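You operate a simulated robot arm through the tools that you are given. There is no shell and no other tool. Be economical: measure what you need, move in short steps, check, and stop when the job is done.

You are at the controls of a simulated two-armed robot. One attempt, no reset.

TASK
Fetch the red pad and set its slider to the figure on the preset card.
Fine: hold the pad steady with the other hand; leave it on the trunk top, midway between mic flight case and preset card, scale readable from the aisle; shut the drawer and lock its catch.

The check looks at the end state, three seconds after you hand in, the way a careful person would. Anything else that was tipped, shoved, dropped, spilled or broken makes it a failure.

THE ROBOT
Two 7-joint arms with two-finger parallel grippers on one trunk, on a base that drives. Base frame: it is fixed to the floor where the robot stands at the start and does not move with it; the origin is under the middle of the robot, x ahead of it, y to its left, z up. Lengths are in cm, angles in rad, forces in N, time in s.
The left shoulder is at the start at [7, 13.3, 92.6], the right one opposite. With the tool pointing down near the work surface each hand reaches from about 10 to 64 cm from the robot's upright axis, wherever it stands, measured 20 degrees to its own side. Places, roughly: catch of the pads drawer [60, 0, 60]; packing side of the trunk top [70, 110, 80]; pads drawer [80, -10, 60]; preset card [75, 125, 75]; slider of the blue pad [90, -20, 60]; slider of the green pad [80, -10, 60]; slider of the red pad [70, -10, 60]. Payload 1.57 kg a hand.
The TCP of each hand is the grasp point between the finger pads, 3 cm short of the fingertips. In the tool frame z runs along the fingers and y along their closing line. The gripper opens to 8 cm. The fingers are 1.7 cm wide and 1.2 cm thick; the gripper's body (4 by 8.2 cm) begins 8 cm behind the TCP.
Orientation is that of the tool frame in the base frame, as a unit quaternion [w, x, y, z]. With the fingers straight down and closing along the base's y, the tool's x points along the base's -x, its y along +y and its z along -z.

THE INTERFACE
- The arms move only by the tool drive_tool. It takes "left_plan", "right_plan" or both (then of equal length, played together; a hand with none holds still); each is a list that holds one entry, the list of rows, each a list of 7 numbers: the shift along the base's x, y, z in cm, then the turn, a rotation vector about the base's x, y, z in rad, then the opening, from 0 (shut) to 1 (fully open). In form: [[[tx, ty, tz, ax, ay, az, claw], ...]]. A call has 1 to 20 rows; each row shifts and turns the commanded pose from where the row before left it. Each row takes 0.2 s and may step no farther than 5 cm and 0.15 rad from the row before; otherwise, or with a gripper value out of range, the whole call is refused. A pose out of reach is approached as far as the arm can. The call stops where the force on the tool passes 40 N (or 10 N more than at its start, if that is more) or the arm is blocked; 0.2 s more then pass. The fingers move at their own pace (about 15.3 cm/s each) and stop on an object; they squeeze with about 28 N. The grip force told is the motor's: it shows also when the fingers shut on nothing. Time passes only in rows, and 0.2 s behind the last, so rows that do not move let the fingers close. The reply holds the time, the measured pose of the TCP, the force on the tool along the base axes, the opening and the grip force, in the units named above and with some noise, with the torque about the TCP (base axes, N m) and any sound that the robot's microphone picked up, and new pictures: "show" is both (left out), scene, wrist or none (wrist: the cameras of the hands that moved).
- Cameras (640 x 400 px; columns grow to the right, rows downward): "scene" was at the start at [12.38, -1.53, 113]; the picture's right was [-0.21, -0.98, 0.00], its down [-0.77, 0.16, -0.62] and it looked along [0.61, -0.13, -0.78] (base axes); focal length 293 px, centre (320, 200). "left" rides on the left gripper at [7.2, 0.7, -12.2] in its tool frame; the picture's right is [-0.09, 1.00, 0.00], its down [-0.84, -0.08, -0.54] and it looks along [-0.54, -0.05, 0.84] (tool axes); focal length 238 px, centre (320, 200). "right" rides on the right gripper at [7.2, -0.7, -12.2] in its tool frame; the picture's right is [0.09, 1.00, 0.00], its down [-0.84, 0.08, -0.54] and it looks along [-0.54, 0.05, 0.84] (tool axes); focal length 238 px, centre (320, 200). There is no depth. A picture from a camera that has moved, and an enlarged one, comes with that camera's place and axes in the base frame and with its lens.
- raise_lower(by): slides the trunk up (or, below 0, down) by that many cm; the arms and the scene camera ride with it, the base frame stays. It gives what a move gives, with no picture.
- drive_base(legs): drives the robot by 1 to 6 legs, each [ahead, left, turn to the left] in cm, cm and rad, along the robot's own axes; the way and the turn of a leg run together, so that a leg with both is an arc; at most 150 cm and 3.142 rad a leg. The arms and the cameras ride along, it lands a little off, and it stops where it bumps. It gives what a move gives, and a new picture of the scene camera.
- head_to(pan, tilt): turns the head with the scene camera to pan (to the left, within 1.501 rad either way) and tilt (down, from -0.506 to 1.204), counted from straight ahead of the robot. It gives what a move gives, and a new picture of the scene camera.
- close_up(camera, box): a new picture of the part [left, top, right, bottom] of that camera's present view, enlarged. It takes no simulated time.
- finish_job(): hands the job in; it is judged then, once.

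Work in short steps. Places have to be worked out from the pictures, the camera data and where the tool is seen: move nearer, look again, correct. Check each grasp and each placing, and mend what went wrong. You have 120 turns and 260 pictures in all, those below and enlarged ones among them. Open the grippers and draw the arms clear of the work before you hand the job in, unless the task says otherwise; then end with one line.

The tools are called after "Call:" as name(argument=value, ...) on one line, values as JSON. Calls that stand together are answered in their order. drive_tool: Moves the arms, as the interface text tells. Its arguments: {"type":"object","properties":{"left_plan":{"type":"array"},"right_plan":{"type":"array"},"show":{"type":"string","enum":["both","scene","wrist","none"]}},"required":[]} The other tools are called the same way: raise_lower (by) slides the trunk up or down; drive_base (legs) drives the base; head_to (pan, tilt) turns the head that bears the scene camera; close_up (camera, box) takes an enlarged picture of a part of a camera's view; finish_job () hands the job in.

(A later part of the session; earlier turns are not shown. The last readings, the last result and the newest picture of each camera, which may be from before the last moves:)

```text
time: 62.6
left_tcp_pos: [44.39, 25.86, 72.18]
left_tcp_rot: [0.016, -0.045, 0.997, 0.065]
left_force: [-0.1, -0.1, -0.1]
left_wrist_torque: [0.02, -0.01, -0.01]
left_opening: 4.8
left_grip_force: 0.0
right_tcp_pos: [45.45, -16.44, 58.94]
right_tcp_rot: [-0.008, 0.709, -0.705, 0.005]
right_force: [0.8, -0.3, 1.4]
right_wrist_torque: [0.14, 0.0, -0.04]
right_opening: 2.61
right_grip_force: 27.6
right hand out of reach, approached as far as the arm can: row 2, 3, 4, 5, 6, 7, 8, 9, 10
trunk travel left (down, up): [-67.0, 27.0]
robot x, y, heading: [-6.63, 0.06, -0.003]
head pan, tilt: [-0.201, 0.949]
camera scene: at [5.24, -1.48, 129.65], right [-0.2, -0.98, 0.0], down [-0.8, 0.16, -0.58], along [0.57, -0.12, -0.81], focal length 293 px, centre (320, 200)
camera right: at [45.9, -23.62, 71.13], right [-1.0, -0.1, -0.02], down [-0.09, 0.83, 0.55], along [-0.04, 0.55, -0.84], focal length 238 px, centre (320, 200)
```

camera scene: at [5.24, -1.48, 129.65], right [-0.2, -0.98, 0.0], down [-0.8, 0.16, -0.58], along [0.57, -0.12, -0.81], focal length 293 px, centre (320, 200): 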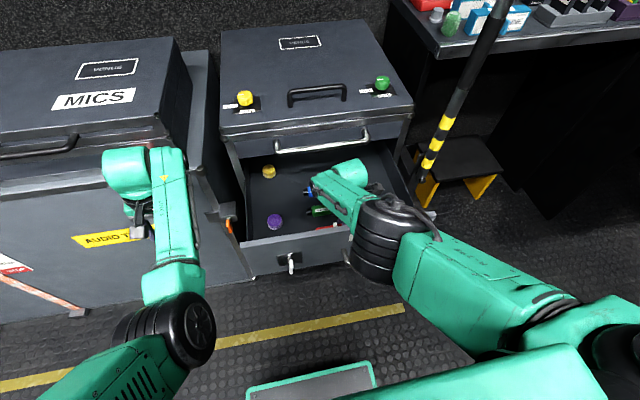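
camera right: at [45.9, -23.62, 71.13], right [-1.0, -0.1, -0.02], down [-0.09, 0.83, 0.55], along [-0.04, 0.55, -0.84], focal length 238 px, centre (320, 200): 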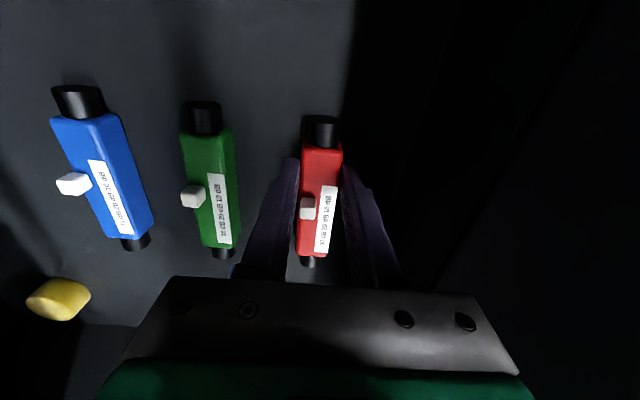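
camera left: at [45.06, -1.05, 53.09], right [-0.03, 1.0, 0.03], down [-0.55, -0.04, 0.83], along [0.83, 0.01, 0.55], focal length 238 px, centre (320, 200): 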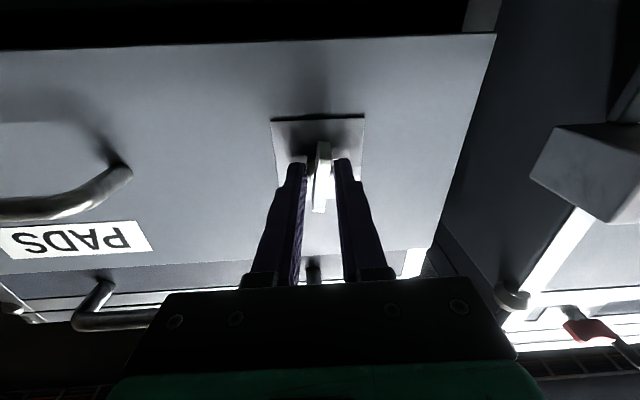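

The arm is wound into a limit and rose only 1 cm. I lift it with the trunk instead.

Call:
raise_lower(by=22)

Call:
drive_tool(right_plan=[[[0, 0, 0, 0, 0, 0, 0]]])

```text
time: 64.9
left_tcp_pos: [44.4, 25.88, 94.11]
left_tcp_rot: [0.015, -0.045, 0.997, 0.064]
left_force: [0.3, 0.7, -0.1]
left_wrist_torque: [-0.03, 0.05, 0.01]
left_opening: 4.78
left_grip_force: 0.1
right_tcp_pos: [45.47, -16.33, 80.91]
right_tcp_rot: [-0.008, 0.709, -0.706, 0.003]
right_force: [-0.2, -0.2, -0.2]
right_wrist_torque: [-0.04, 0.0, -0.05]
right_opening: 2.67
right_grip_force: 28.2
trunk travel left (down, up): [-89.0, 5.0]
robot x, y, heading: [-6.9, 0.03, -0.006]
head pan, tilt: [-0.201, 0.949]
```

```text
time: 65.3
left_tcp_pos: [44.47, 25.8, 94.08]
left_tcp_rot: [0.015, -0.045, 0.997, 0.064]
left_force: [-0.7, -0.6, -0.1]
left_wrist_torque: [0.0, 0.0, -0.01]
left_opening: 4.78
left_grip_force: 0.0
right_tcp_pos: [45.47, -16.37, 81.03]
right_tcp_rot: [-0.008, 0.709, -0.705, 0.003]
right_force: [0.2, 0.4, -0.8]
right_wrist_torque: [-0.03, 0.0, 0.02]
right_opening: 2.62
right_grip_force: 28.0
trunk travel left (down, up): [-89.0, 5.0]
robot x, y, heading: [-7.01, -0.3, -0.0]
head pan, tilt: [-0.201, 0.949]
camera scene: at [5.26, -1.49, 151.65], right [-0.2, -0.98, 0.0], down [-0.8, 0.16, -0.58], along [0.57, -0.12, -0.81], focal length 293 px, centre (320, 200)
camera right: at [45.9, -23.63, 93.12], right [-1.0, -0.1, -0.02], down [-0.09, 0.83, 0.55], along [-0.04, 0.55, -0.84], focal length 238 px, centre (320, 200)
```

scene: 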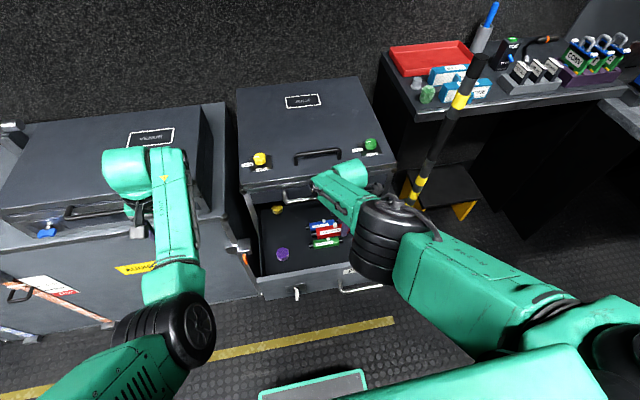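
right: 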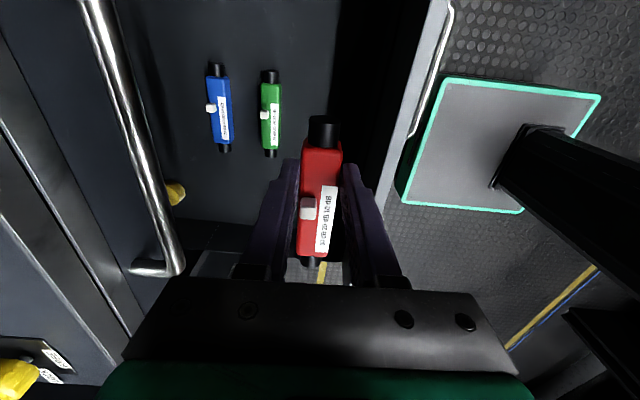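

The red pad is out and held level. I back away and drive left along the aisle to the trunk's packing side.

Call:
drive_base(legs=[[-14, 0, 0], [0, 97, 0]])

Call:
head_to(pan=0.0, tilt=0.75)

```text
time: 71.3
left_tcp_pos: [31.14, 122.64, 94.0]
left_tcp_rot: [0.015, -0.042, 0.997, 0.065]
left_force: [-0.5, 0.2, -0.6]
left_wrist_torque: [0.03, 0.0, -0.01]
left_opening: 4.8
left_grip_force: 0.1
right_tcp_pos: [31.8, 80.23, 80.98]
right_tcp_rot: [0.009, -0.707, 0.707, -0.004]
right_force: [-0.4, 0.1, -2.1]
right_wrist_torque: [-0.04, -0.02, 0.01]
right_opening: 2.62
right_grip_force: 28.1
trunk travel left (down, up): [-89.0, 5.0]
robot x, y, heading: [-20.57, 96.78, -0.007]
head pan, tilt: [-0.201, 0.949]
camera scene: at [-8.23, 95.45, 151.65], right [-0.21, -0.98, 0.0], down [-0.8, 0.17, -0.58], along [0.57, -0.12, -0.81], focal length 293 px, centre (320, 200)
```

scene: 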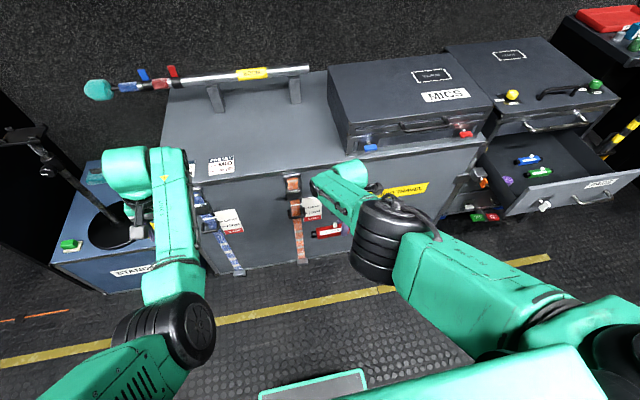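

```text
time: 72.0
left_tcp_pos: [31.09, 122.67, 94.01]
left_tcp_rot: [0.015, -0.042, 0.997, 0.065]
left_force: [-0.9, 0.0, 0.4]
left_wrist_torque: [0.03, 0.01, -0.01]
left_opening: 4.78
left_grip_force: 0.0
right_tcp_pos: [31.89, 80.3, 81.12]
right_tcp_rot: [-0.008, 0.707, -0.707, 0.003]
right_force: [-0.1, -0.1, -1.1]
right_wrist_torque: [-0.03, -0.03, 0.02]
right_opening: 2.64
right_grip_force: 27.9
trunk travel left (down, up): [-89.0, 5.0]
robot x, y, heading: [-20.59, 96.97, -0.008]
head pan, tilt: [0.0, 0.75]
camera scene: at [-7.06, 96.98, 153.19], right [-0.01, -1.0, 0.0], down [-0.68, 0.01, -0.73], along [0.73, -0.01, -0.68], focal length 293 px, centre (320, 200)
```

scene: 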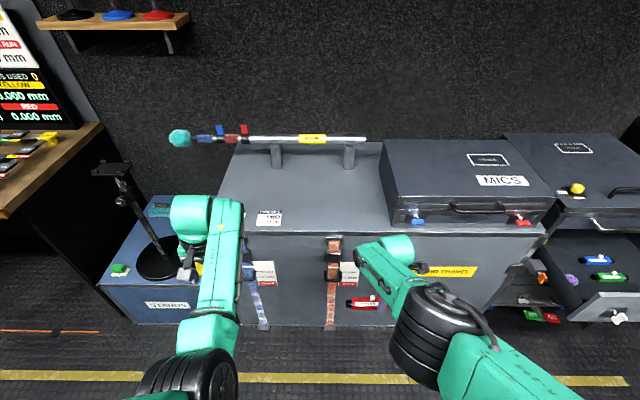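

Two cards were on the trunk top; one is in clear view. I zoom to read it and check what the left arm hides.

Call:
close_up(camera="scene", box=[240, 195, 300, 235])

Call:
close_up(camera="scene", box=[170, 130, 410, 290])

```text
10.00 times, centred on (270, 215) of scene
camera zoom: at [-7.06, 96.98, 153.19], right [-0.01, -1.0, 0.0], down [-0.68, 0.01, -0.73], along [0.73, -0.01, -0.68], focal length 2927 px, centre (820, 50)
```

zoom: 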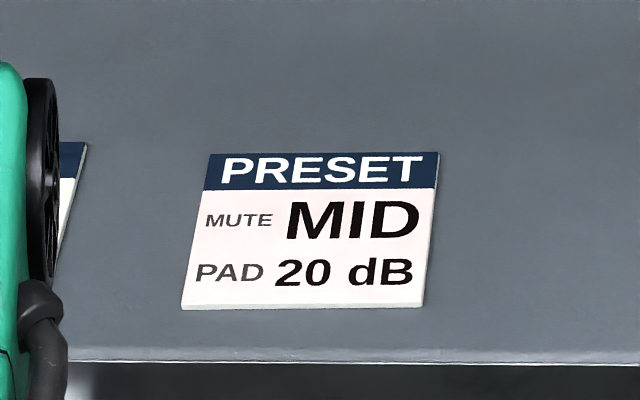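

```text
2.50 times, centred on (290, 210) of scene
camera zoom: at [-7.06, 96.98, 153.19], right [-0.01, -1.0, 0.0], down [-0.68, 0.01, -0.73], along [0.73, -0.01, -0.68], focal length 732 px, centre (395, 175)
```

zoom: 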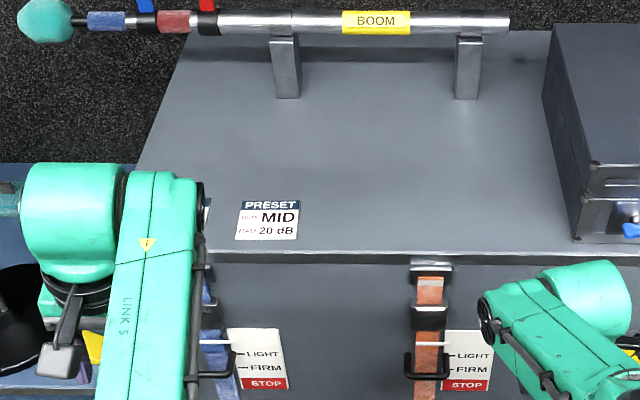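

This card says PAD 20 dB. The second card is partly hidden behind the left arm; I shift that arm to read it too.

Call:
drive_tool(left_plan=[[[0, -2.5, 0, -0.03, 0, 0, 0.6], [0, -2.5, 0, -0.03, 0, 0, 0.6], [0, -2.5, 0, -0.03, 0, 0, 0.6], [0, -2.5, 0, -0.03, 0, 0, 0.6], [0, -2.5, 0, 0, 0, 0, 0.6], [0, -2.5, 0, 0, 0, 0, 0.6]]], show="scene")

Call:
close_up(camera="scene", box=[205, 190, 325, 250])

```text
time: 73.6
left_tcp_pos: [32.43, 113.05, 94.92]
left_tcp_rot: [0.026, -0.073, 0.996, 0.041]
left_force: [0.0, -0.5, -0.1]
left_wrist_torque: [0.0, 0.0, 0.0]
left_opening: 4.81
left_grip_force: 0.1
right_tcp_pos: [31.86, 80.36, 81.01]
right_tcp_rot: [0.008, -0.706, 0.708, -0.003]
right_force: [0.0, -0.3, -0.9]
right_wrist_torque: [-0.05, 0.03, -0.01]
right_opening: 2.62
right_grip_force: 27.7
trunk travel left (down, up): [-89.0, 5.0]
robot x, y, heading: [-20.43, 97.14, -0.01]
head pan, tilt: [0.0, 0.75]
stopped in row 6 (left hand): the arm was blocked; the commanded pose is now the measured one
camera scene: at [-7.05, 97.0, 153.2], right [-0.01, -1.0, 0.0], down [-0.68, 0.01, -0.73], along [0.73, -0.01, -0.68], focal length 293 px, centre (320, 200)
```

scene: 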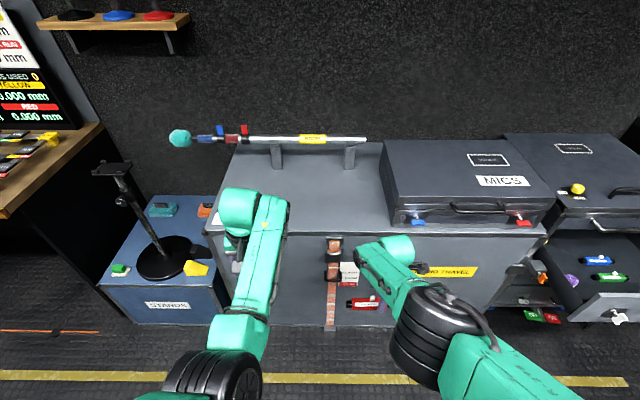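

```text
5.33 times, centred on (265, 220) of scene
camera zoom: at [-7.05, 97.0, 153.2], right [-0.01, -1.0, 0.0], down [-0.68, 0.01, -0.73], along [0.73, -0.01, -0.68], focal length 1561 px, centre (613, 93)
```

zoom: 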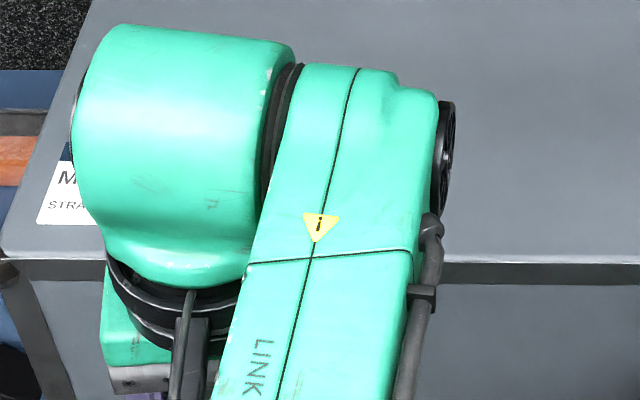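

The second card is about the straps, so the figure is 20 dB. I place the PRESET card at about [65.5, 114, 77] and the MICS case's left side at y≈71, so the midpoint of the gap is y≈90.5. First I try to get the right arm out of its limit by lifting it a little.

Call:
drive_tool(right_plan=[[[0, -1, 1, 0, 0, 0, 0], [0, -1, 1, 0, 0, 0, 0], [0, -1, 1, 0, 0, 0, 0], [0, -1, 1, 0, 0, 0, 0], [0, -1, 1, 0, 0, 0, 0]]], show="scene")

```text
time: 74.8
left_tcp_pos: [32.35, 113.06, 94.73]
left_tcp_rot: [0.026, -0.073, 0.996, 0.041]
left_force: [0.4, -0.1, -1.6]
left_wrist_torque: [0.04, -0.02, -0.02]
left_opening: 4.79
left_grip_force: 0.1
right_tcp_pos: [31.81, 80.2, 80.93]
right_tcp_rot: [-0.008, 0.707, -0.707, 0.003]
right_force: [-0.5, 0.0, -1.0]
right_wrist_torque: [-0.03, -0.03, -0.03]
right_opening: 2.62
right_grip_force: 28.0
right hand out of reach, approached as far as the arm can: row 1, 2, 3, 4, 5
trunk travel left (down, up): [-89.0, 5.0]
robot x, y, heading: [-20.03, 97.01, -0.01]
head pan, tilt: [0.0, 0.75]
camera scene: at [-7.05, 96.97, 153.2], right [-0.01, -1.0, 0.0], down [-0.68, 0.01, -0.73], along [0.73, -0.01, -0.68], focal length 293 px, centre (320, 200)
```

scene: 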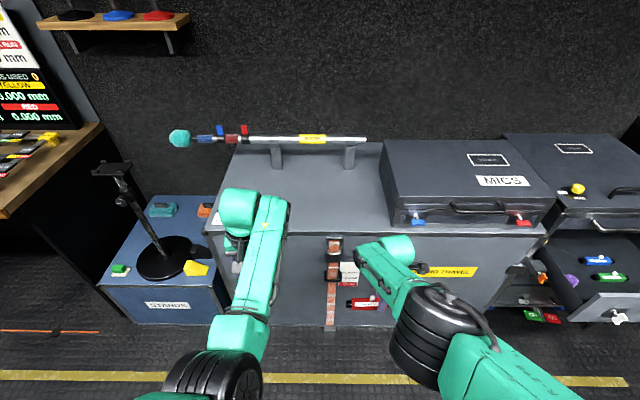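

The arm is pinned at a limit. I try unwinding it with a small reverse yaw and pulling it nearer the body.

Call:
drive_tool(right_plan=[[[0, 0, 0, 0, 0, -0.12, 0], [0, 0, 0, 0, 0, -0.12, 0], [-1, 0, 0, 0, 0, -0.12, 0], [-1, 0, 0, 0, 0, -0.12, 0], [-1, 0, 0, 0, 0, 0, 0], [0, 0, 0, 0, 0, 0, 0]]], show="scene")

```text
time: 76.2
left_tcp_pos: [32.4, 113.06, 94.72]
left_tcp_rot: [0.026, -0.072, 0.996, 0.042]
left_force: [-0.3, 0.2, -0.6]
left_wrist_torque: [-0.01, -0.01, 0.0]
left_opening: 4.81
left_grip_force: 0.1
right_tcp_pos: [31.8, 80.43, 80.88]
right_tcp_rot: [0.008, -0.617, 0.787, -0.003]
right_force: [0.2, 0.2, -1.2]
right_wrist_torque: [0.0, 0.02, 0.0]
right_opening: 2.63
right_grip_force: 28.4
right hand out of reach, approached as far as the arm can: row 3, 4, 5
trunk travel left (down, up): [-89.0, 5.0]
robot x, y, heading: [-20.37, 97.06, -0.007]
head pan, tilt: [0.0, 0.75]
camera scene: at [-7.05, 96.96, 153.2], right [-0.01, -1.0, 0.0], down [-0.68, 0.01, -0.73], along [0.73, -0.01, -0.68], focal length 293 px, centre (320, 200)
```

scene: 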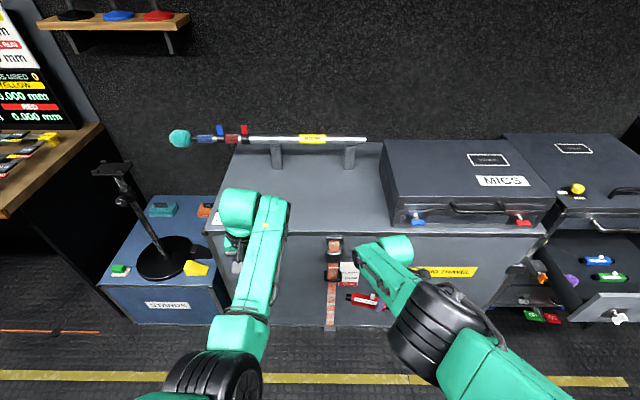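

Yaw responds, so only some directions are pinned. I try forward and to the right, away from the fold.

Call:
drive_tool(right_plan=[[[2, 0, 0, 0, 0, 0, 0], [2, 0, 0, 0, 0, 0, 0], [2, 0, 0, 0, 0, 0, 0], [2, 0, 1, 0, 0, 0, 0], [0, 0, 1, 0, 0, 0, 0], [0, 0, 1, 0, 0, 0, 0]]], show="scene")

```text
time: 77.6
left_tcp_pos: [32.34, 113.04, 94.88]
left_tcp_rot: [0.025, -0.072, 0.996, 0.042]
left_force: [-0.2, 0.0, 0.6]
left_wrist_torque: [0.01, -0.03, 0.03]
left_opening: 4.8
left_grip_force: 0.2
right_tcp_pos: [33.87, 81.48, 83.77]
right_tcp_rot: [0.014, -0.615, 0.788, -0.008]
right_force: [0.2, 0.3, -0.3]
right_wrist_torque: [0.01, 0.01, 0.03]
right_opening: 2.6
right_grip_force: 28.1
right hand out of reach, approached as far as the arm can: row 1, 2, 3, 4, 5, 6
trunk travel left (down, up): [-89.0, 5.0]
robot x, y, heading: [-20.15, 96.7, -0.01]
head pan, tilt: [0.0, 0.75]
camera scene: at [-7.04, 96.84, 153.2], right [-0.01, -1.0, 0.0], down [-0.68, 0.01, -0.73], along [0.73, -0.01, -0.68], focal length 293 px, centre (320, 200)
```

scene: 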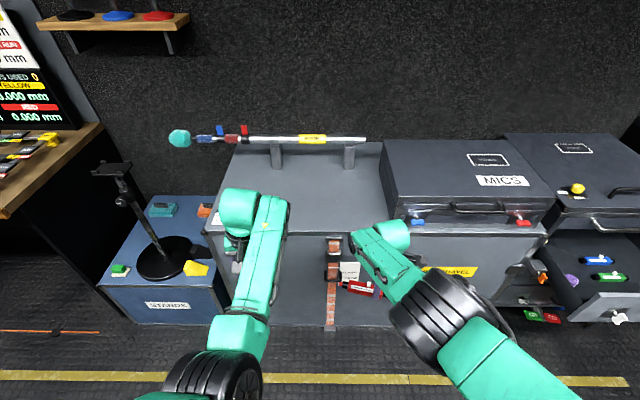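

It is creeping free (up 3 cm). I continue forward and up.

Call:
drive_tool(right_plan=[[[1, 0, 2, 0, 0, 0, 0], [1, 0, 2, 0, 0, 0, 0], [1, 0, 2, 0, 0, 0, 0], [0, 0, 2, 0, 0, 0, 0], [0, 0, 2, 0, 0, 0, 0], [0, 0, 0, 0, 0, 0, 0]]], show="scene")

```text
time: 79.0
left_tcp_pos: [32.33, 112.99, 94.8]
left_tcp_rot: [0.026, -0.072, 0.996, 0.042]
left_force: [1.3, 0.0, -0.6]
left_wrist_torque: [0.01, 0.02, 0.03]
left_opening: 4.8
left_grip_force: 0.1
right_tcp_pos: [36.98, 81.44, 90.89]
right_tcp_rot: [0.007, -0.617, 0.787, -0.004]
right_force: [-0.4, -0.8, -1.1]
right_wrist_torque: [0.01, 0.03, 0.02]
right_opening: 2.6
right_grip_force: 28.4
right hand out of reach, approached as far as the arm can: row 4, 5
trunk travel left (down, up): [-89.0, 5.0]
robot x, y, heading: [-20.21, 97.24, -0.004]
head pan, tilt: [0.0, 0.75]
camera scene: at [-7.04, 96.94, 153.2], right [-0.01, -1.0, 0.0], down [-0.68, 0.01, -0.73], along [0.73, -0.01, -0.68], focal length 293 px, centre (320, 200)
```

scene: 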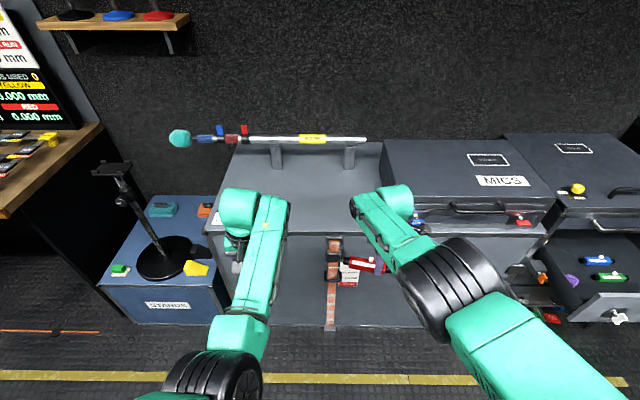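

Freed. The arms work poorly so far below the shoulders, so I lower the trunk 28 cm and then raise both hands relative to it.

Call:
raise_lower(by=-28)

Call:
drive_tool(left_plan=[[[0, 0, 2, 0, 0, 0, 0.6], [0, 0, 2.5, 0, 0, 0, 0.6], [0, 0, 2.5, 0, 0, 0, 0.6], [0, 0, 2.5, 0, 0, 0, 0.6], [0, 0, 2.5, 0, 0, 0, 0.6], [0, 0, 2.5, 0, 0, 0, 0.6], [0, 0, 2.5, 0, 0, 0, 0.6], [0, 0, 2.5, 0, 0, 0, 0.6], [0, 0, 2.5, 0, 0, 0, 0.6], [0, 0, 2.5, 0, 0, 0, 0.6]]], right_plan=[[[0, 0, 2, 0, 0, 0, 0], [0, 0, 2.5, 0, 0, 0, 0], [0, 0, 2.5, 0, 0, 0, 0], [0, 0, 2.5, 0, 0, 0, 0], [0, 0, 2.5, 0, 0, 0, 0], [0, 0, 2.5, 0, 0, 0, 0], [0, 0, 2.5, 0, 0, 0, 0], [0, 0, 2.5, 0, 0, 0, 0], [0, 0, 2.5, 0, 0, 0, 0], [0, 0, 2.5, 0, 0, 0, 0]]], show="scene")

```text
time: 81.8
left_tcp_pos: [32.4, 113.11, 66.77]
left_tcp_rot: [0.026, -0.073, 0.996, 0.042]
left_force: [-0.2, 0.3, -0.2]
left_wrist_torque: [0.01, 0.04, -0.02]
left_opening: 4.79
left_grip_force: 0.1
right_tcp_pos: [36.95, 81.28, 62.78]
right_tcp_rot: [0.009, -0.617, 0.787, -0.004]
right_force: [0.1, 0.0, -1.1]
right_wrist_torque: [-0.03, 0.0, 0.0]
right_opening: 2.64
right_grip_force: 27.9
trunk travel left (down, up): [-61.0, 33.0]
robot x, y, heading: [-20.09, 97.54, -0.007]
head pan, tilt: [0.0, 0.75]
```

```text
time: 84.0
left_tcp_pos: [36.61, 113.64, 89.21]
left_tcp_rot: [0.026, -0.071, 0.996, 0.039]
left_force: [-0.1, 0.2, -0.1]
left_wrist_torque: [0.03, 0.0, -0.02]
left_opening: 4.78
left_grip_force: 0.0
left hand out of reach, approached as far as the arm can: row 6, 7, 8, 9, 10
right_tcp_pos: [36.91, 81.28, 62.87]
right_tcp_rot: [0.009, -0.617, 0.787, -0.003]
right_force: [-0.2, -0.3, -0.5]
right_wrist_torque: [-0.02, 0.02, -0.01]
right_opening: 2.62
right_grip_force: 27.9
right hand out of reach, approached as far as the arm can: row 1, 2, 3, 4, 5, 6, 7, 8, 9, 10
trunk travel left (down, up): [-61.0, 33.0]
robot x, y, heading: [-20.47, 97.18, -0.011]
head pan, tilt: [0.0, 0.75]
camera scene: at [-7.09, 96.94, 125.2], right [-0.01, -1.0, 0.0], down [-0.68, 0.01, -0.73], along [0.73, -0.01, -0.68], focal length 293 px, centre (320, 200)
```

scene: 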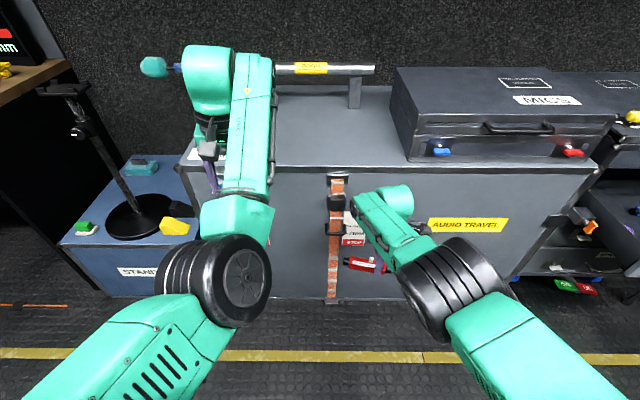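

Pinned again going up. I unwind the yaw further while lifting, to find the limiting joint.

Call:
drive_tool(right_plan=[[[0, 0, 0, 0, 0, -0.14, 0], [0, 0, 0, 0, 0, -0.14, 0], [0, 0, 0, 0, 0, -0.14, 0], [0, 0, 0, 0, 0, -0.14, 0], [0, 0, 0, 0, 0, -0.14, 0], [0, 0, 0, 0, 0, -0.14, 0], [0.5, 0, 1.5, 0, 0, -0.14, 0], [0.5, 0, 1.5, 0, 0, -0.1, 0], [0.5, 0, 1.5, 0, 0, 0, 0], [0.5, 0, 1.5, 0, 0, 0, 0]]], show="scene")

```text
time: 86.2
left_tcp_pos: [36.7, 113.76, 89.25]
left_tcp_rot: [0.025, -0.07, 0.996, 0.039]
left_force: [-0.3, -0.4, 0.3]
left_wrist_torque: [-0.03, 0.04, 0.0]
left_opening: 4.78
left_grip_force: 0.1
right_tcp_pos: [38.74, 81.52, 68.98]
right_tcp_rot: [0.005, -0.125, 0.992, -0.007]
right_force: [0.5, -0.7, -0.8]
right_wrist_torque: [-0.04, 0.01, 0.01]
right_opening: 2.63
right_grip_force: 28.0
trunk travel left (down, up): [-61.0, 33.0]
robot x, y, heading: [-20.13, 96.54, -0.006]
head pan, tilt: [0.0, 0.75]
camera scene: at [-7.08, 96.97, 125.2], right [-0.01, -1.0, 0.0], down [-0.68, 0.01, -0.73], along [0.73, -0.01, -0.68], focal length 293 px, centre (320, 200)
```

scene: 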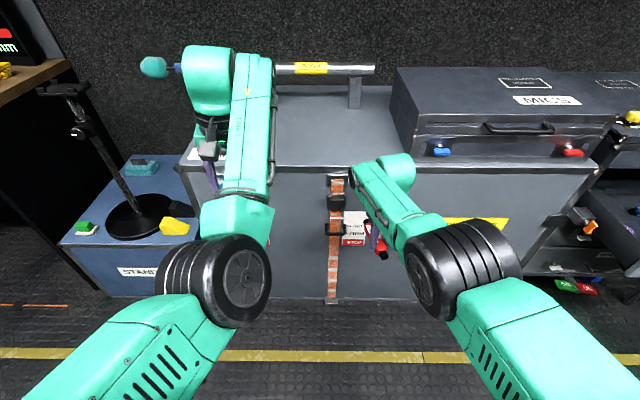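

It moves now. Continue lifting to about z=90, straight up with slight forward drift.

Call:
drive_tool(right_plan=[[[0.4, 0, 2, 0, 0, 0, 0], [0.4, 0, 2, 0, 0, 0, 0], [0.4, 0, 2, 0, 0, 0, 0], [0.2, 0, 2, 0, 0, 0, 0], [0.2, 0, 2, 0, 0, 0, 0], [0, 0, 2, 0, 0, 0, 0], [0, 0, 2, 0, 0, 0, 0], [0, 0, 2, 0, 0, 0, 0], [0, 0, 2, 0, 0, 0, 0], [0, 0, 2, 0, 0, 0, 0]]], show="scene")

```text
time: 88.5
left_tcp_pos: [36.53, 113.76, 89.35]
left_tcp_rot: [0.025, -0.07, 0.996, 0.039]
left_force: [0.3, -0.5, -0.5]
left_wrist_torque: [-0.01, -0.01, -0.01]
left_opening: 4.81
left_grip_force: 0.1
right_tcp_pos: [40.39, 81.68, 88.62]
right_tcp_rot: [0.004, -0.125, 0.992, -0.008]
right_force: [0.3, -0.6, -1.8]
right_wrist_torque: [0.01, 0.01, -0.02]
right_opening: 2.61
right_grip_force: 27.9
trunk travel left (down, up): [-61.0, 33.0]
robot x, y, heading: [-20.36, 97.1, -0.01]
head pan, tilt: [0.0, 0.75]
camera scene: at [-7.06, 96.95, 125.2], right [-0.01, -1.0, 0.0], down [-0.68, 0.01, -0.73], along [0.73, -0.01, -0.68], focal length 293 px, centre (320, 200)
```

scene: 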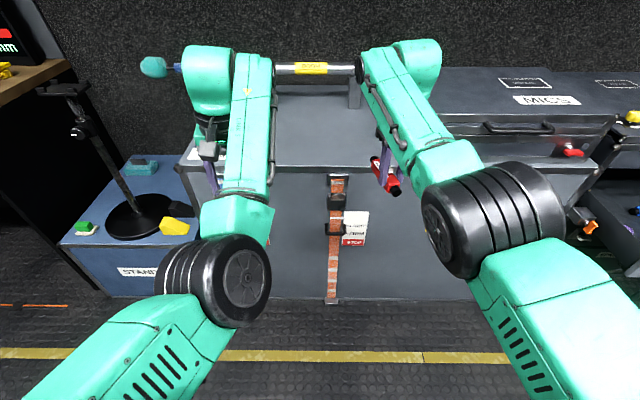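

Both arms are in a good posture now. I restore the pad's yaw (fingers closing along x) and see whether it holds.

Call:
drive_tool(right_plan=[[[-0.5, 0, 0.4, 0, 0, 0.132, 0], [-0.5, 0, 0.4, 0, 0, 0.132, 0], [-0.5, 0, 0.4, 0, 0, 0.132, 0], [-0.5, 0, 0.4, 0, 0, 0.132, 0], [-0.5, 0, 0.4, 0, 0, 0.132, 0], [-0.5, 0, 0, 0, 0, 0.132, 0], [-0.5, 0, 0, 0, 0, 0.132, 0], [-0.5, 0, 0, 0, 0, 0.132, 0], [-0.5, 0, 0, 0, 0, 0.132, 0], [-0.5, 0, 0, 0, 0, 0.132, 0]]], show="both")

```text
time: 90.7
left_tcp_pos: [36.59, 113.8, 89.25]
left_tcp_rot: [0.026, -0.071, 0.996, 0.038]
left_force: [-0.5, 0.5, 0.5]
left_wrist_torque: [0.04, -0.02, 0.02]
left_opening: 4.82
left_grip_force: 0.0
right_tcp_pos: [36.74, 81.36, 90.76]
right_tcp_rot: [-0.008, 0.708, -0.707, 0.004]
right_force: [0.4, 0.6, -1.1]
right_wrist_torque: [0.0, 0.01, 0.03]
right_opening: 2.6
right_grip_force: 27.6
right hand out of reach, approached as far as the arm can: row 8, 9, 10
trunk travel left (down, up): [-61.0, 33.0]
robot x, y, heading: [-20.08, 97.04, -0.013]
head pan, tilt: [0.0, 0.75]
camera scene: at [-7.06, 96.96, 125.2], right [-0.01, -1.0, 0.0], down [-0.68, 0.01, -0.73], along [0.73, -0.01, -0.68], focal length 293 px, centre (320, 200)
camera right: at [37.32, 74.07, 102.87], right [-1.0, -0.09, -0.02], down [-0.09, 0.83, 0.55], along [-0.04, 0.55, -0.84], focal length 238 px, centre (320, 200)
```

scene: 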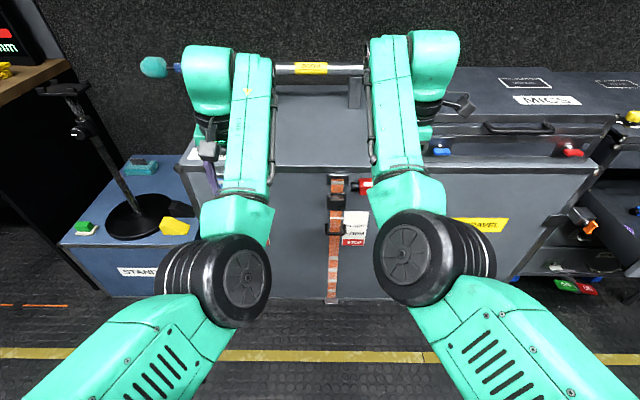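
right: 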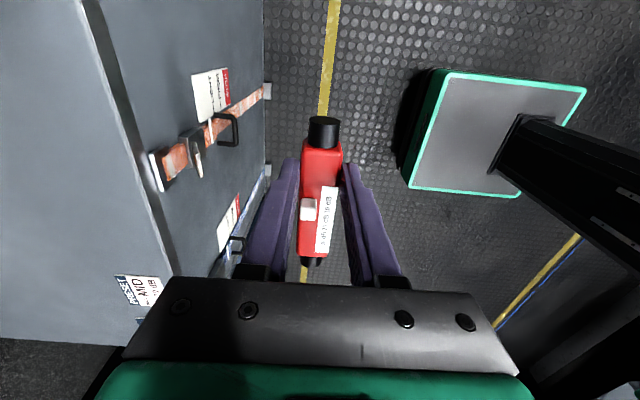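

Posture good, pad at yaw exactly along y. I drive 28 cm forward and 5.4 left to bring the pad over its place.

Call:
drive_base(legs=[[28, 5.4, 0.01]])

Call:
drive_tool(right_plan=[[[0, 0, 0, 0, 0, 0, 0]]], show="wrist")

```text
time: 92.6
left_tcp_pos: [64.82, 119.36, 89.19]
left_tcp_rot: [0.025, -0.074, 0.996, 0.038]
left_force: [0.0, -0.3, -0.4]
left_wrist_torque: [-0.02, 0.04, 0.01]
left_opening: 4.81
left_grip_force: 0.0
right_tcp_pos: [65.31, 86.92, 90.71]
right_tcp_rot: [-0.008, 0.709, -0.706, 0.003]
right_force: [0.3, 0.2, -0.3]
right_wrist_torque: [-0.04, 0.0, 0.02]
right_opening: 2.59
right_grip_force: 28.5
trunk travel left (down, up): [-61.0, 33.0]
robot x, y, heading: [8.15, 102.05, -0.005]
head pan, tilt: [0.0, 0.75]
camera scene: at [21.28, 102.27, 125.2], right [0.0, -1.0, 0.0], down [-0.68, 0.0, -0.73], along [0.73, 0.0, -0.68], focal length 293 px, centre (320, 200)
```

scene: 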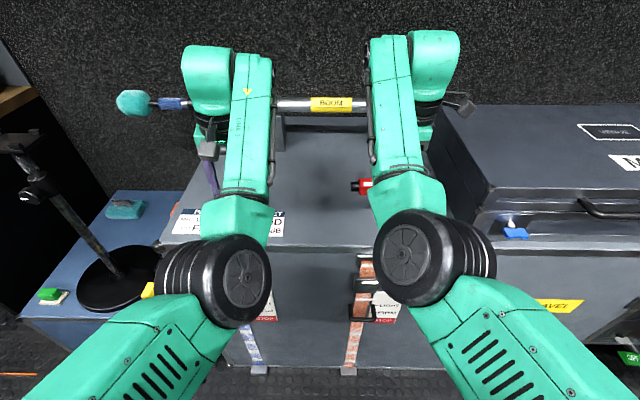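

```text
time: 93.0
left_tcp_pos: [64.75, 119.52, 89.29]
left_tcp_rot: [0.026, -0.074, 0.996, 0.04]
left_force: [0.7, -0.5, 0.9]
left_wrist_torque: [-0.01, -0.02, 0.0]
left_opening: 4.8
left_grip_force: 0.0
right_tcp_pos: [65.28, 86.99, 90.66]
right_tcp_rot: [-0.008, 0.708, -0.706, 0.003]
right_force: [-0.8, -0.2, -0.7]
right_wrist_torque: [-0.03, 0.0, -0.01]
right_opening: 2.61
right_grip_force: 27.7
trunk travel left (down, up): [-61.0, 33.0]
robot x, y, heading: [8.14, 101.92, -0.005]
head pan, tilt: [0.0, 0.75]
camera right: at [65.75, 79.66, 102.89], right [-1.0, -0.1, -0.02], down [-0.09, 0.83, 0.55], along [-0.04, 0.55, -0.84], focal length 238 px, centre (320, 200)
```

right: 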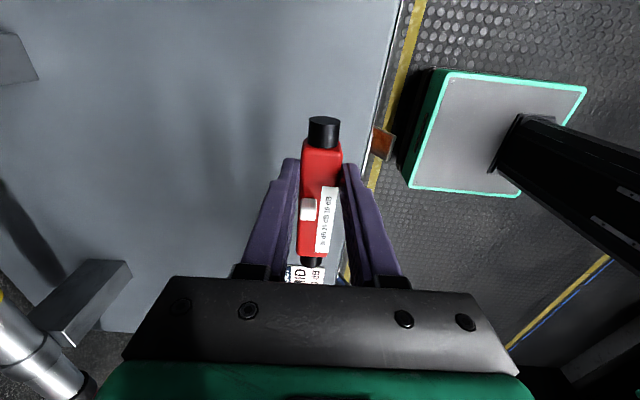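

The pad's centre is about 1.6 cm left of the TCP, so at y≈88.6; the gap runs from the case (≈69.5) to the card (≈109.7), mid ≈89.6. I shift 1 cm left, 0.7 forward and descend to near the surface.

Call:
drive_tool(right_plan=[[[0.7, 1, 0, 0, 0, 0, 0], [0, 0, -2, 0, 0, 0, 0], [0, 0, -2, 0, 0, 0, 0], [0, 0, -2, 0, 0, 0, 0], [0, 0, -2, 0, 0, 0, 0], [0, 0, -1, 0, 0, 0, 0], [0, 0, 0, 0, 0, 0, 0]]], show="both")

```text
time: 94.6
left_tcp_pos: [64.77, 119.33, 89.1]
left_tcp_rot: [0.025, -0.074, 0.996, 0.039]
left_force: [0.2, 0.3, 0.9]
left_wrist_torque: [0.0, -0.01, -0.02]
left_opening: 4.78
left_grip_force: 0.0
right_tcp_pos: [66.0, 87.68, 81.7]
right_tcp_rot: [-0.009, 0.709, -0.705, 0.003]
right_force: [0.2, -1.3, -0.8]
right_wrist_torque: [-0.07, 0.0, -0.02]
right_opening: 2.64
right_grip_force: 27.8
trunk travel left (down, up): [-61.0, 33.0]
robot x, y, heading: [7.5, 102.23, -0.005]
head pan, tilt: [0.0, 0.75]
camera scene: at [21.29, 102.27, 125.2], right [0.0, -1.0, 0.0], down [-0.68, 0.0, -0.73], along [0.73, 0.0, -0.68], focal length 293 px, centre (320, 200)
camera right: at [66.5, 80.44, 93.95], right [-1.0, -0.1, -0.02], down [-0.09, 0.83, 0.55], along [-0.04, 0.55, -0.84], focal length 238 px, centre (320, 200)
```

scene: 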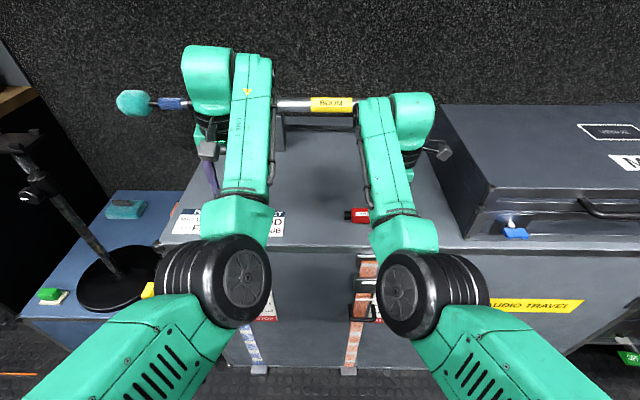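
right: 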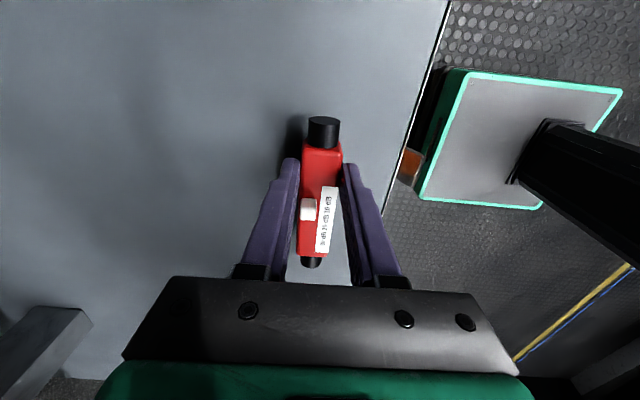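

Shadow nearly touching. I lower in small steps until the surface shows in the force.

Call:
drive_tool(right_plan=[[[0, 0, -0.5, 0, 0, 0, 0], [0, 0, -0.4, 0, 0, 0, 0], [0, 0, -0.3, 0, 0, 0, 0], [0, 0, 0, 0, 0, 0, 0]]], show="none")

```text
time: 95.6
left_tcp_pos: [64.83, 119.44, 89.26]
left_tcp_rot: [0.025, -0.075, 0.996, 0.038]
left_force: [0.2, 0.6, -0.2]
left_wrist_torque: [0.01, -0.01, 0.03]
left_opening: 4.82
left_grip_force: 0.1
right_tcp_pos: [66.0, 87.74, 80.67]
right_tcp_rot: [-0.007, 0.709, -0.705, 0.003]
right_force: [0.4, 0.0, -1.1]
right_wrist_torque: [-0.04, 0.02, 0.04]
right_opening: 2.61
right_grip_force: 27.5
trunk travel left (down, up): [-61.0, 33.0]
robot x, y, heading: [8.23, 101.9, -0.003]
head pan, tilt: [0.0, 0.75]
```

Call:
drive_tool(right_plan=[[[0, 0, -0.3, 0, 0, 0, 0], [0, 0, -0.3, 0, 0, 0, 0], [0, 0, -0.2, 0, 0, 0, 0], [0, 0, 0, 0, 0, 0, 0]]], show="none")

```text
time: 96.6
left_tcp_pos: [64.68, 119.42, 89.24]
left_tcp_rot: [0.027, -0.075, 0.996, 0.039]
left_force: [0.3, 0.6, -0.7]
left_wrist_torque: [0.0, -0.01, -0.03]
left_opening: 4.79
left_grip_force: 0.0
right_tcp_pos: [65.93, 87.73, 80.12]
right_tcp_rot: [-0.011, 0.708, -0.706, 0.007]
right_force: [9.7, -0.9, 25.7]
right_wrist_torque: [0.23, -0.04, -0.08]
right_opening: 2.63
right_grip_force: 28.3
trunk travel left (down, up): [-61.0, 33.0]
robot x, y, heading: [8.1, 102.25, -0.002]
head pan, tilt: [0.0, 0.75]
```

The pad stands on the trunk top (surface ≈76.9). I ease the pressure, open, and look closely at pad and slider.

Call:
drive_tool(right_plan=[[[0, 0, 0.25, 0, 0, 0, 0], [0, 0, 0, 0, 0, 0, 0.25], [0, 0, 0, 0, 0, 0, 0.4], [0, 0, 0, 0, 0, 0, 0.45], [0, 0, 0, 0, 0, 0, 0.45]]], show="wrist")

Call:
close_up(camera="right", box=[270, 100, 370, 290])

Call:
close_up(camera="scene", box=[320, 180, 400, 240])

```text
time: 97.8
left_tcp_pos: [64.84, 119.24, 89.08]
left_tcp_rot: [0.025, -0.073, 0.996, 0.039]
left_force: [-0.5, -1.3, -0.2]
left_wrist_torque: [-0.01, -0.01, -0.01]
left_opening: 4.79
left_grip_force: 0.1
right_tcp_pos: [66.03, 87.87, 79.98]
right_tcp_rot: [-0.007, 0.709, -0.705, 0.002]
right_force: [0.6, -0.1, -0.6]
right_wrist_torque: [0.02, 0.0, 0.01]
right_opening: 3.59
right_grip_force: 0.1
trunk travel left (down, up): [-61.0, 33.0]
robot x, y, heading: [7.88, 102.09, -0.001]
head pan, tilt: [0.0, 0.75]
camera right: at [66.44, 80.61, 92.05], right [-1.0, -0.1, -0.01], down [-0.09, 0.83, 0.55], along [-0.04, 0.55, -0.84], focal length 238 px, centre (320, 200)
```

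right: 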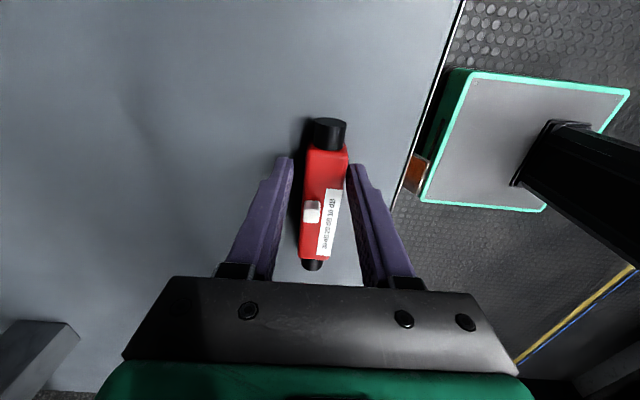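

```text
2.11 times, centred on (320, 195) of right
camera zoom: at [66.44, 80.61, 92.05], right [-1.0, -0.1, -0.01], down [-0.09, 0.83, 0.55], along [-0.04, 0.55, -0.84], focal length 502 px, centre (320, 210)
```

zoom: 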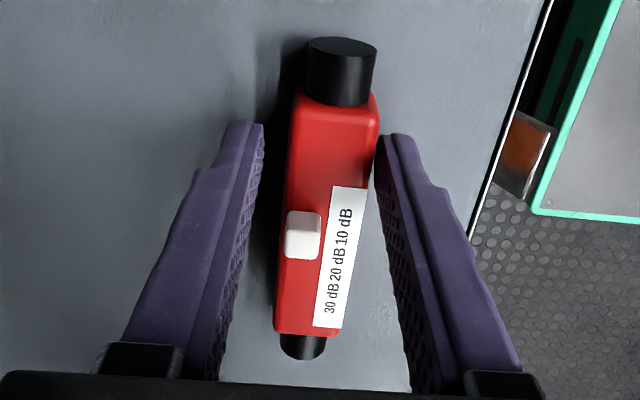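

```text
6.67 times, centred on (360, 210) of scene
camera zoom: at [21.3, 102.27, 125.19], right [0.0, -1.0, 0.0], down [-0.68, 0.0, -0.73], along [0.73, 0.0, -0.68], focal length 1952 px, centre (53, 133)
```

zoom: 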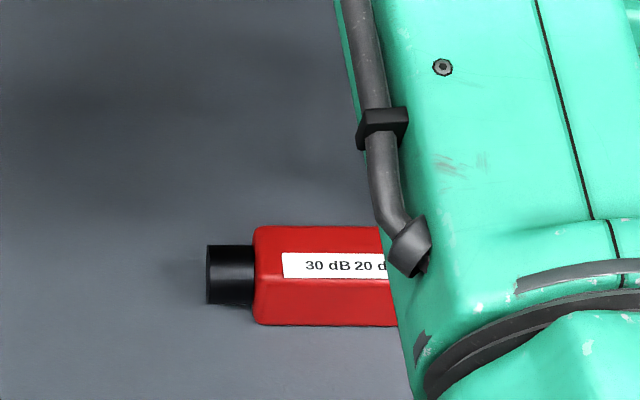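

The pad sits well: body y≈85.4–95.2, label readable from the aisle, slider near 10 dB (y≈89.4); 20 dB mark at about y≈91. I regrip with the right hand at the pad's right end to leave room for the left.

Call:
drive_tool(right_plan=[[[0, -1, 0.1, 0, 0, 0, 0.45], [0, -0.9, 0, 0, 0, 0, 0.45], [0, 0, 0, 0, 0, 0, 0.3], [0, 0, 0, 0, 0, 0, 0.15], [0, 0, 0, 0, 0, 0, 0], [0, 0, 0, 0, 0, 0, 0]]], show="wrist")

Call:
drive_tool(left_plan=[[[0, -0.8, 0.3, 0, 0.004, -0.143, 0.5], [0, -0.8, 0.3, 0, 0.004, -0.143, 0.5], [0, -0.8, 0.3, 0, 0.004, -0.143, 0.5], [0, -0.8, 0.3, 0, 0.004, -0.143, 0.5], [0, -0.8, 0.3, 0, 0.004, -0.143, 0.5], [0, -0.8, 0.3, 0, 0.004, -0.143, 0.5], [0, -0.8, 0, 0, 0.004, -0.143, 0.5], [0, -0.8, 0, 0, 0.004, -0.143, 0.5], [0, -0.8, 0, 0, 0.004, -0.143, 0.5], [0, -0.8, 0, 0, 0.004, -0.143, 0.5], [0, -0.8, 0, 0, 0.004, -0.143, 0.5], [0, -0.8, 0, 0, 0, -0.142, 0.5]]], show="both")

```text
time: 99.2
left_tcp_pos: [64.76, 119.4, 89.4]
left_tcp_rot: [0.026, -0.074, 0.996, 0.038]
left_force: [0.1, -0.1, 0.2]
left_wrist_torque: [0.01, 0.0, 0.01]
left_opening: 4.77
left_grip_force: 0.1
right_tcp_pos: [65.98, 85.94, 80.35]
right_tcp_rot: [-0.008, 0.709, -0.705, 0.003]
right_force: [-1.6, -1.2, 0.2]
right_wrist_torque: [0.11, 0.01, 0.05]
right_opening: 2.62
right_grip_force: 28.6
trunk travel left (down, up): [-61.0, 33.0]
robot x, y, heading: [8.26, 102.45, -0.008]
head pan, tilt: [0.0, 0.75]
camera right: at [66.44, 78.84, 92.34], right [-1.0, -0.1, -0.02], down [-0.09, 0.83, 0.55], along [-0.04, 0.55, -0.84], focal length 238 px, centre (320, 200)
```

right: 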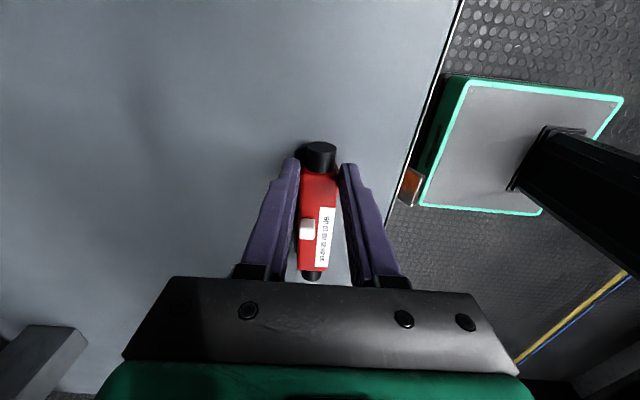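

```text
time: 101.8
left_tcp_pos: [65.94, 109.74, 90.77]
left_tcp_rot: [0.026, 0.706, 0.708, 0.009]
left_force: [-0.3, 0.3, 0.1]
left_wrist_torque: [0.03, 0.0, 0.03]
left_opening: 4.0
left_grip_force: 0.0
left hand out of reach, approached as far as the arm can: row 2, 4
right_tcp_pos: [65.97, 85.92, 80.25]
right_tcp_rot: [-0.008, 0.709, -0.705, 0.003]
right_force: [-1.0, -0.8, 0.8]
right_wrist_torque: [-0.01, 0.08, 0.07]
right_opening: 2.63
right_grip_force: 28.2
trunk travel left (down, up): [-61.0, 33.0]
robot x, y, heading: [8.24, 102.16, 0.003]
head pan, tilt: [0.0, 0.75]
camera scene: at [21.26, 102.26, 125.2], right [0.0, -1.0, 0.0], down [-0.68, 0.0, -0.73], along [0.73, 0.0, -0.68], focal length 293 px, centre (320, 200)
camera left: at [65.98, 117.28, 102.71], right [0.99, -0.09, 0.05], down [-0.1, -0.82, 0.56], along [-0.01, -0.56, -0.83], focal length 238 px, centre (320, 200)
```

scene: 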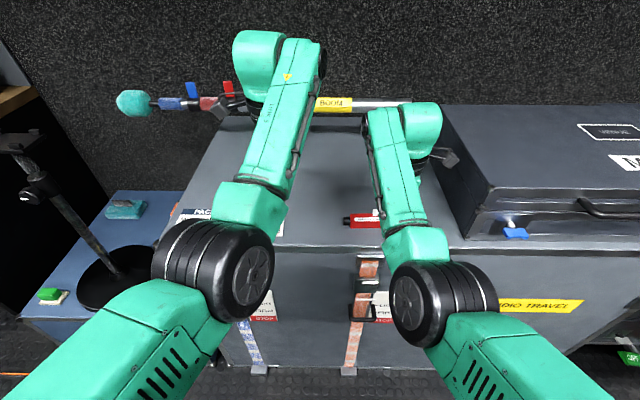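
left: 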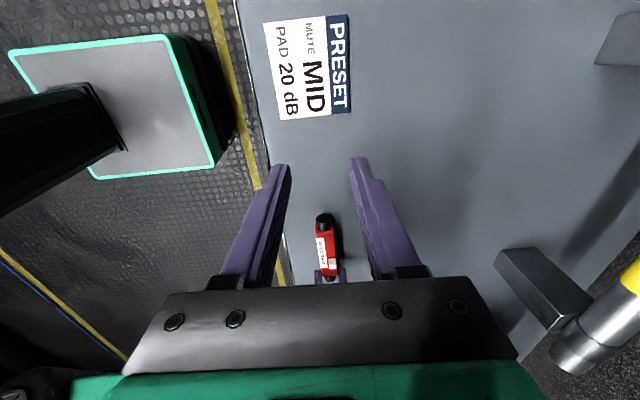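

The left hand is oriented with its camera outward and sees card and pad. I tilt its fingers toward -y (about 0.45 rad) to clear the right hand and bring it near the slider.

Call:
drive_tool(left_plan=[[[0, -0.8, 0, -0.115, 0.025, 0, 0.5], [0, -0.8, 0, -0.115, 0.025, 0, 0.5], [0, -0.8, 0, -0.11, 0, 0, 0.5], [0, -0.8, 0, -0.11, 0, 0, 0.45], [0, -2.5, 0, 0, 0, 0, 0.4], [0.2, -2.5, 0, 0, 0, 0, 0.4], [0.2, -2.5, 0, 0, 0, 0, 0.4], [0, -2.5, -1, 0, 0, 0, 0.4], [0, -2.5, -1, 0, 0, 0, 0.4], [0, 0, 0, 0, 0, 0, 0.4]]], show="both")

```text
time: 104.0
left_tcp_pos: [65.89, 94.18, 88.85]
left_tcp_rot: [0.166, 0.683, 0.691, -0.167]
left_force: [0.0, 0.4, -1.1]
left_wrist_torque: [-0.02, 0.0, -0.02]
left_opening: 3.2
left_grip_force: 0.1
right_tcp_pos: [66.03, 85.95, 80.21]
right_tcp_rot: [-0.009, 0.709, -0.706, 0.003]
right_force: [-0.4, 0.2, 1.6]
right_wrist_torque: [0.02, 0.04, 0.01]
right_opening: 2.61
right_grip_force: 28.2
trunk travel left (down, up): [-61.0, 33.0]
robot x, y, heading: [8.22, 102.09, -0.002]
head pan, tilt: [0.0, 0.75]
camera scene: at [21.26, 102.28, 125.2], right [0.0, -1.0, 0.0], down [-0.68, 0.0, -0.73], along [0.73, 0.0, -0.68], focal length 293 px, centre (320, 200)
camera left: at [66.58, 106.17, 96.27], right [1.0, -0.07, 0.04], down [-0.07, -0.5, 0.86], along [-0.04, -0.86, -0.5], focal length 238 px, centre (320, 200)
```

scene: 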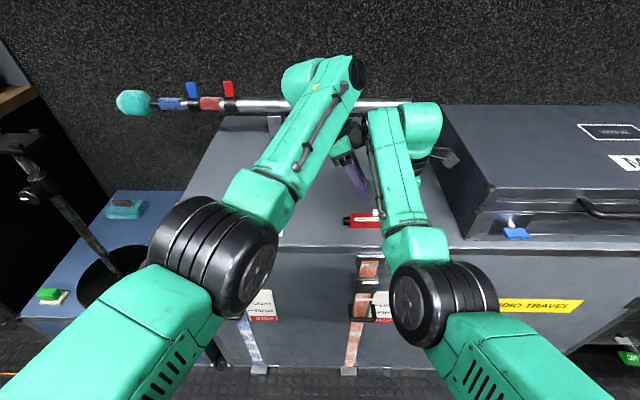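
left: 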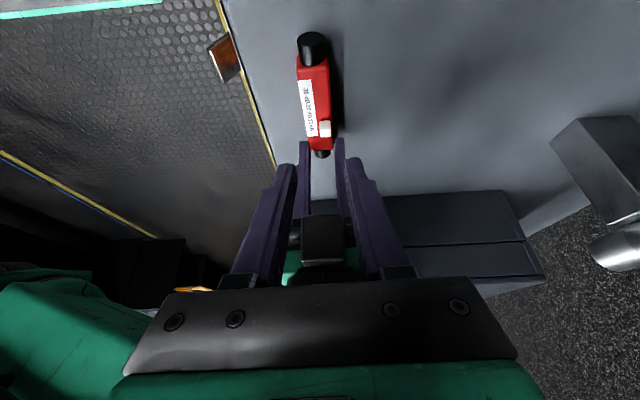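

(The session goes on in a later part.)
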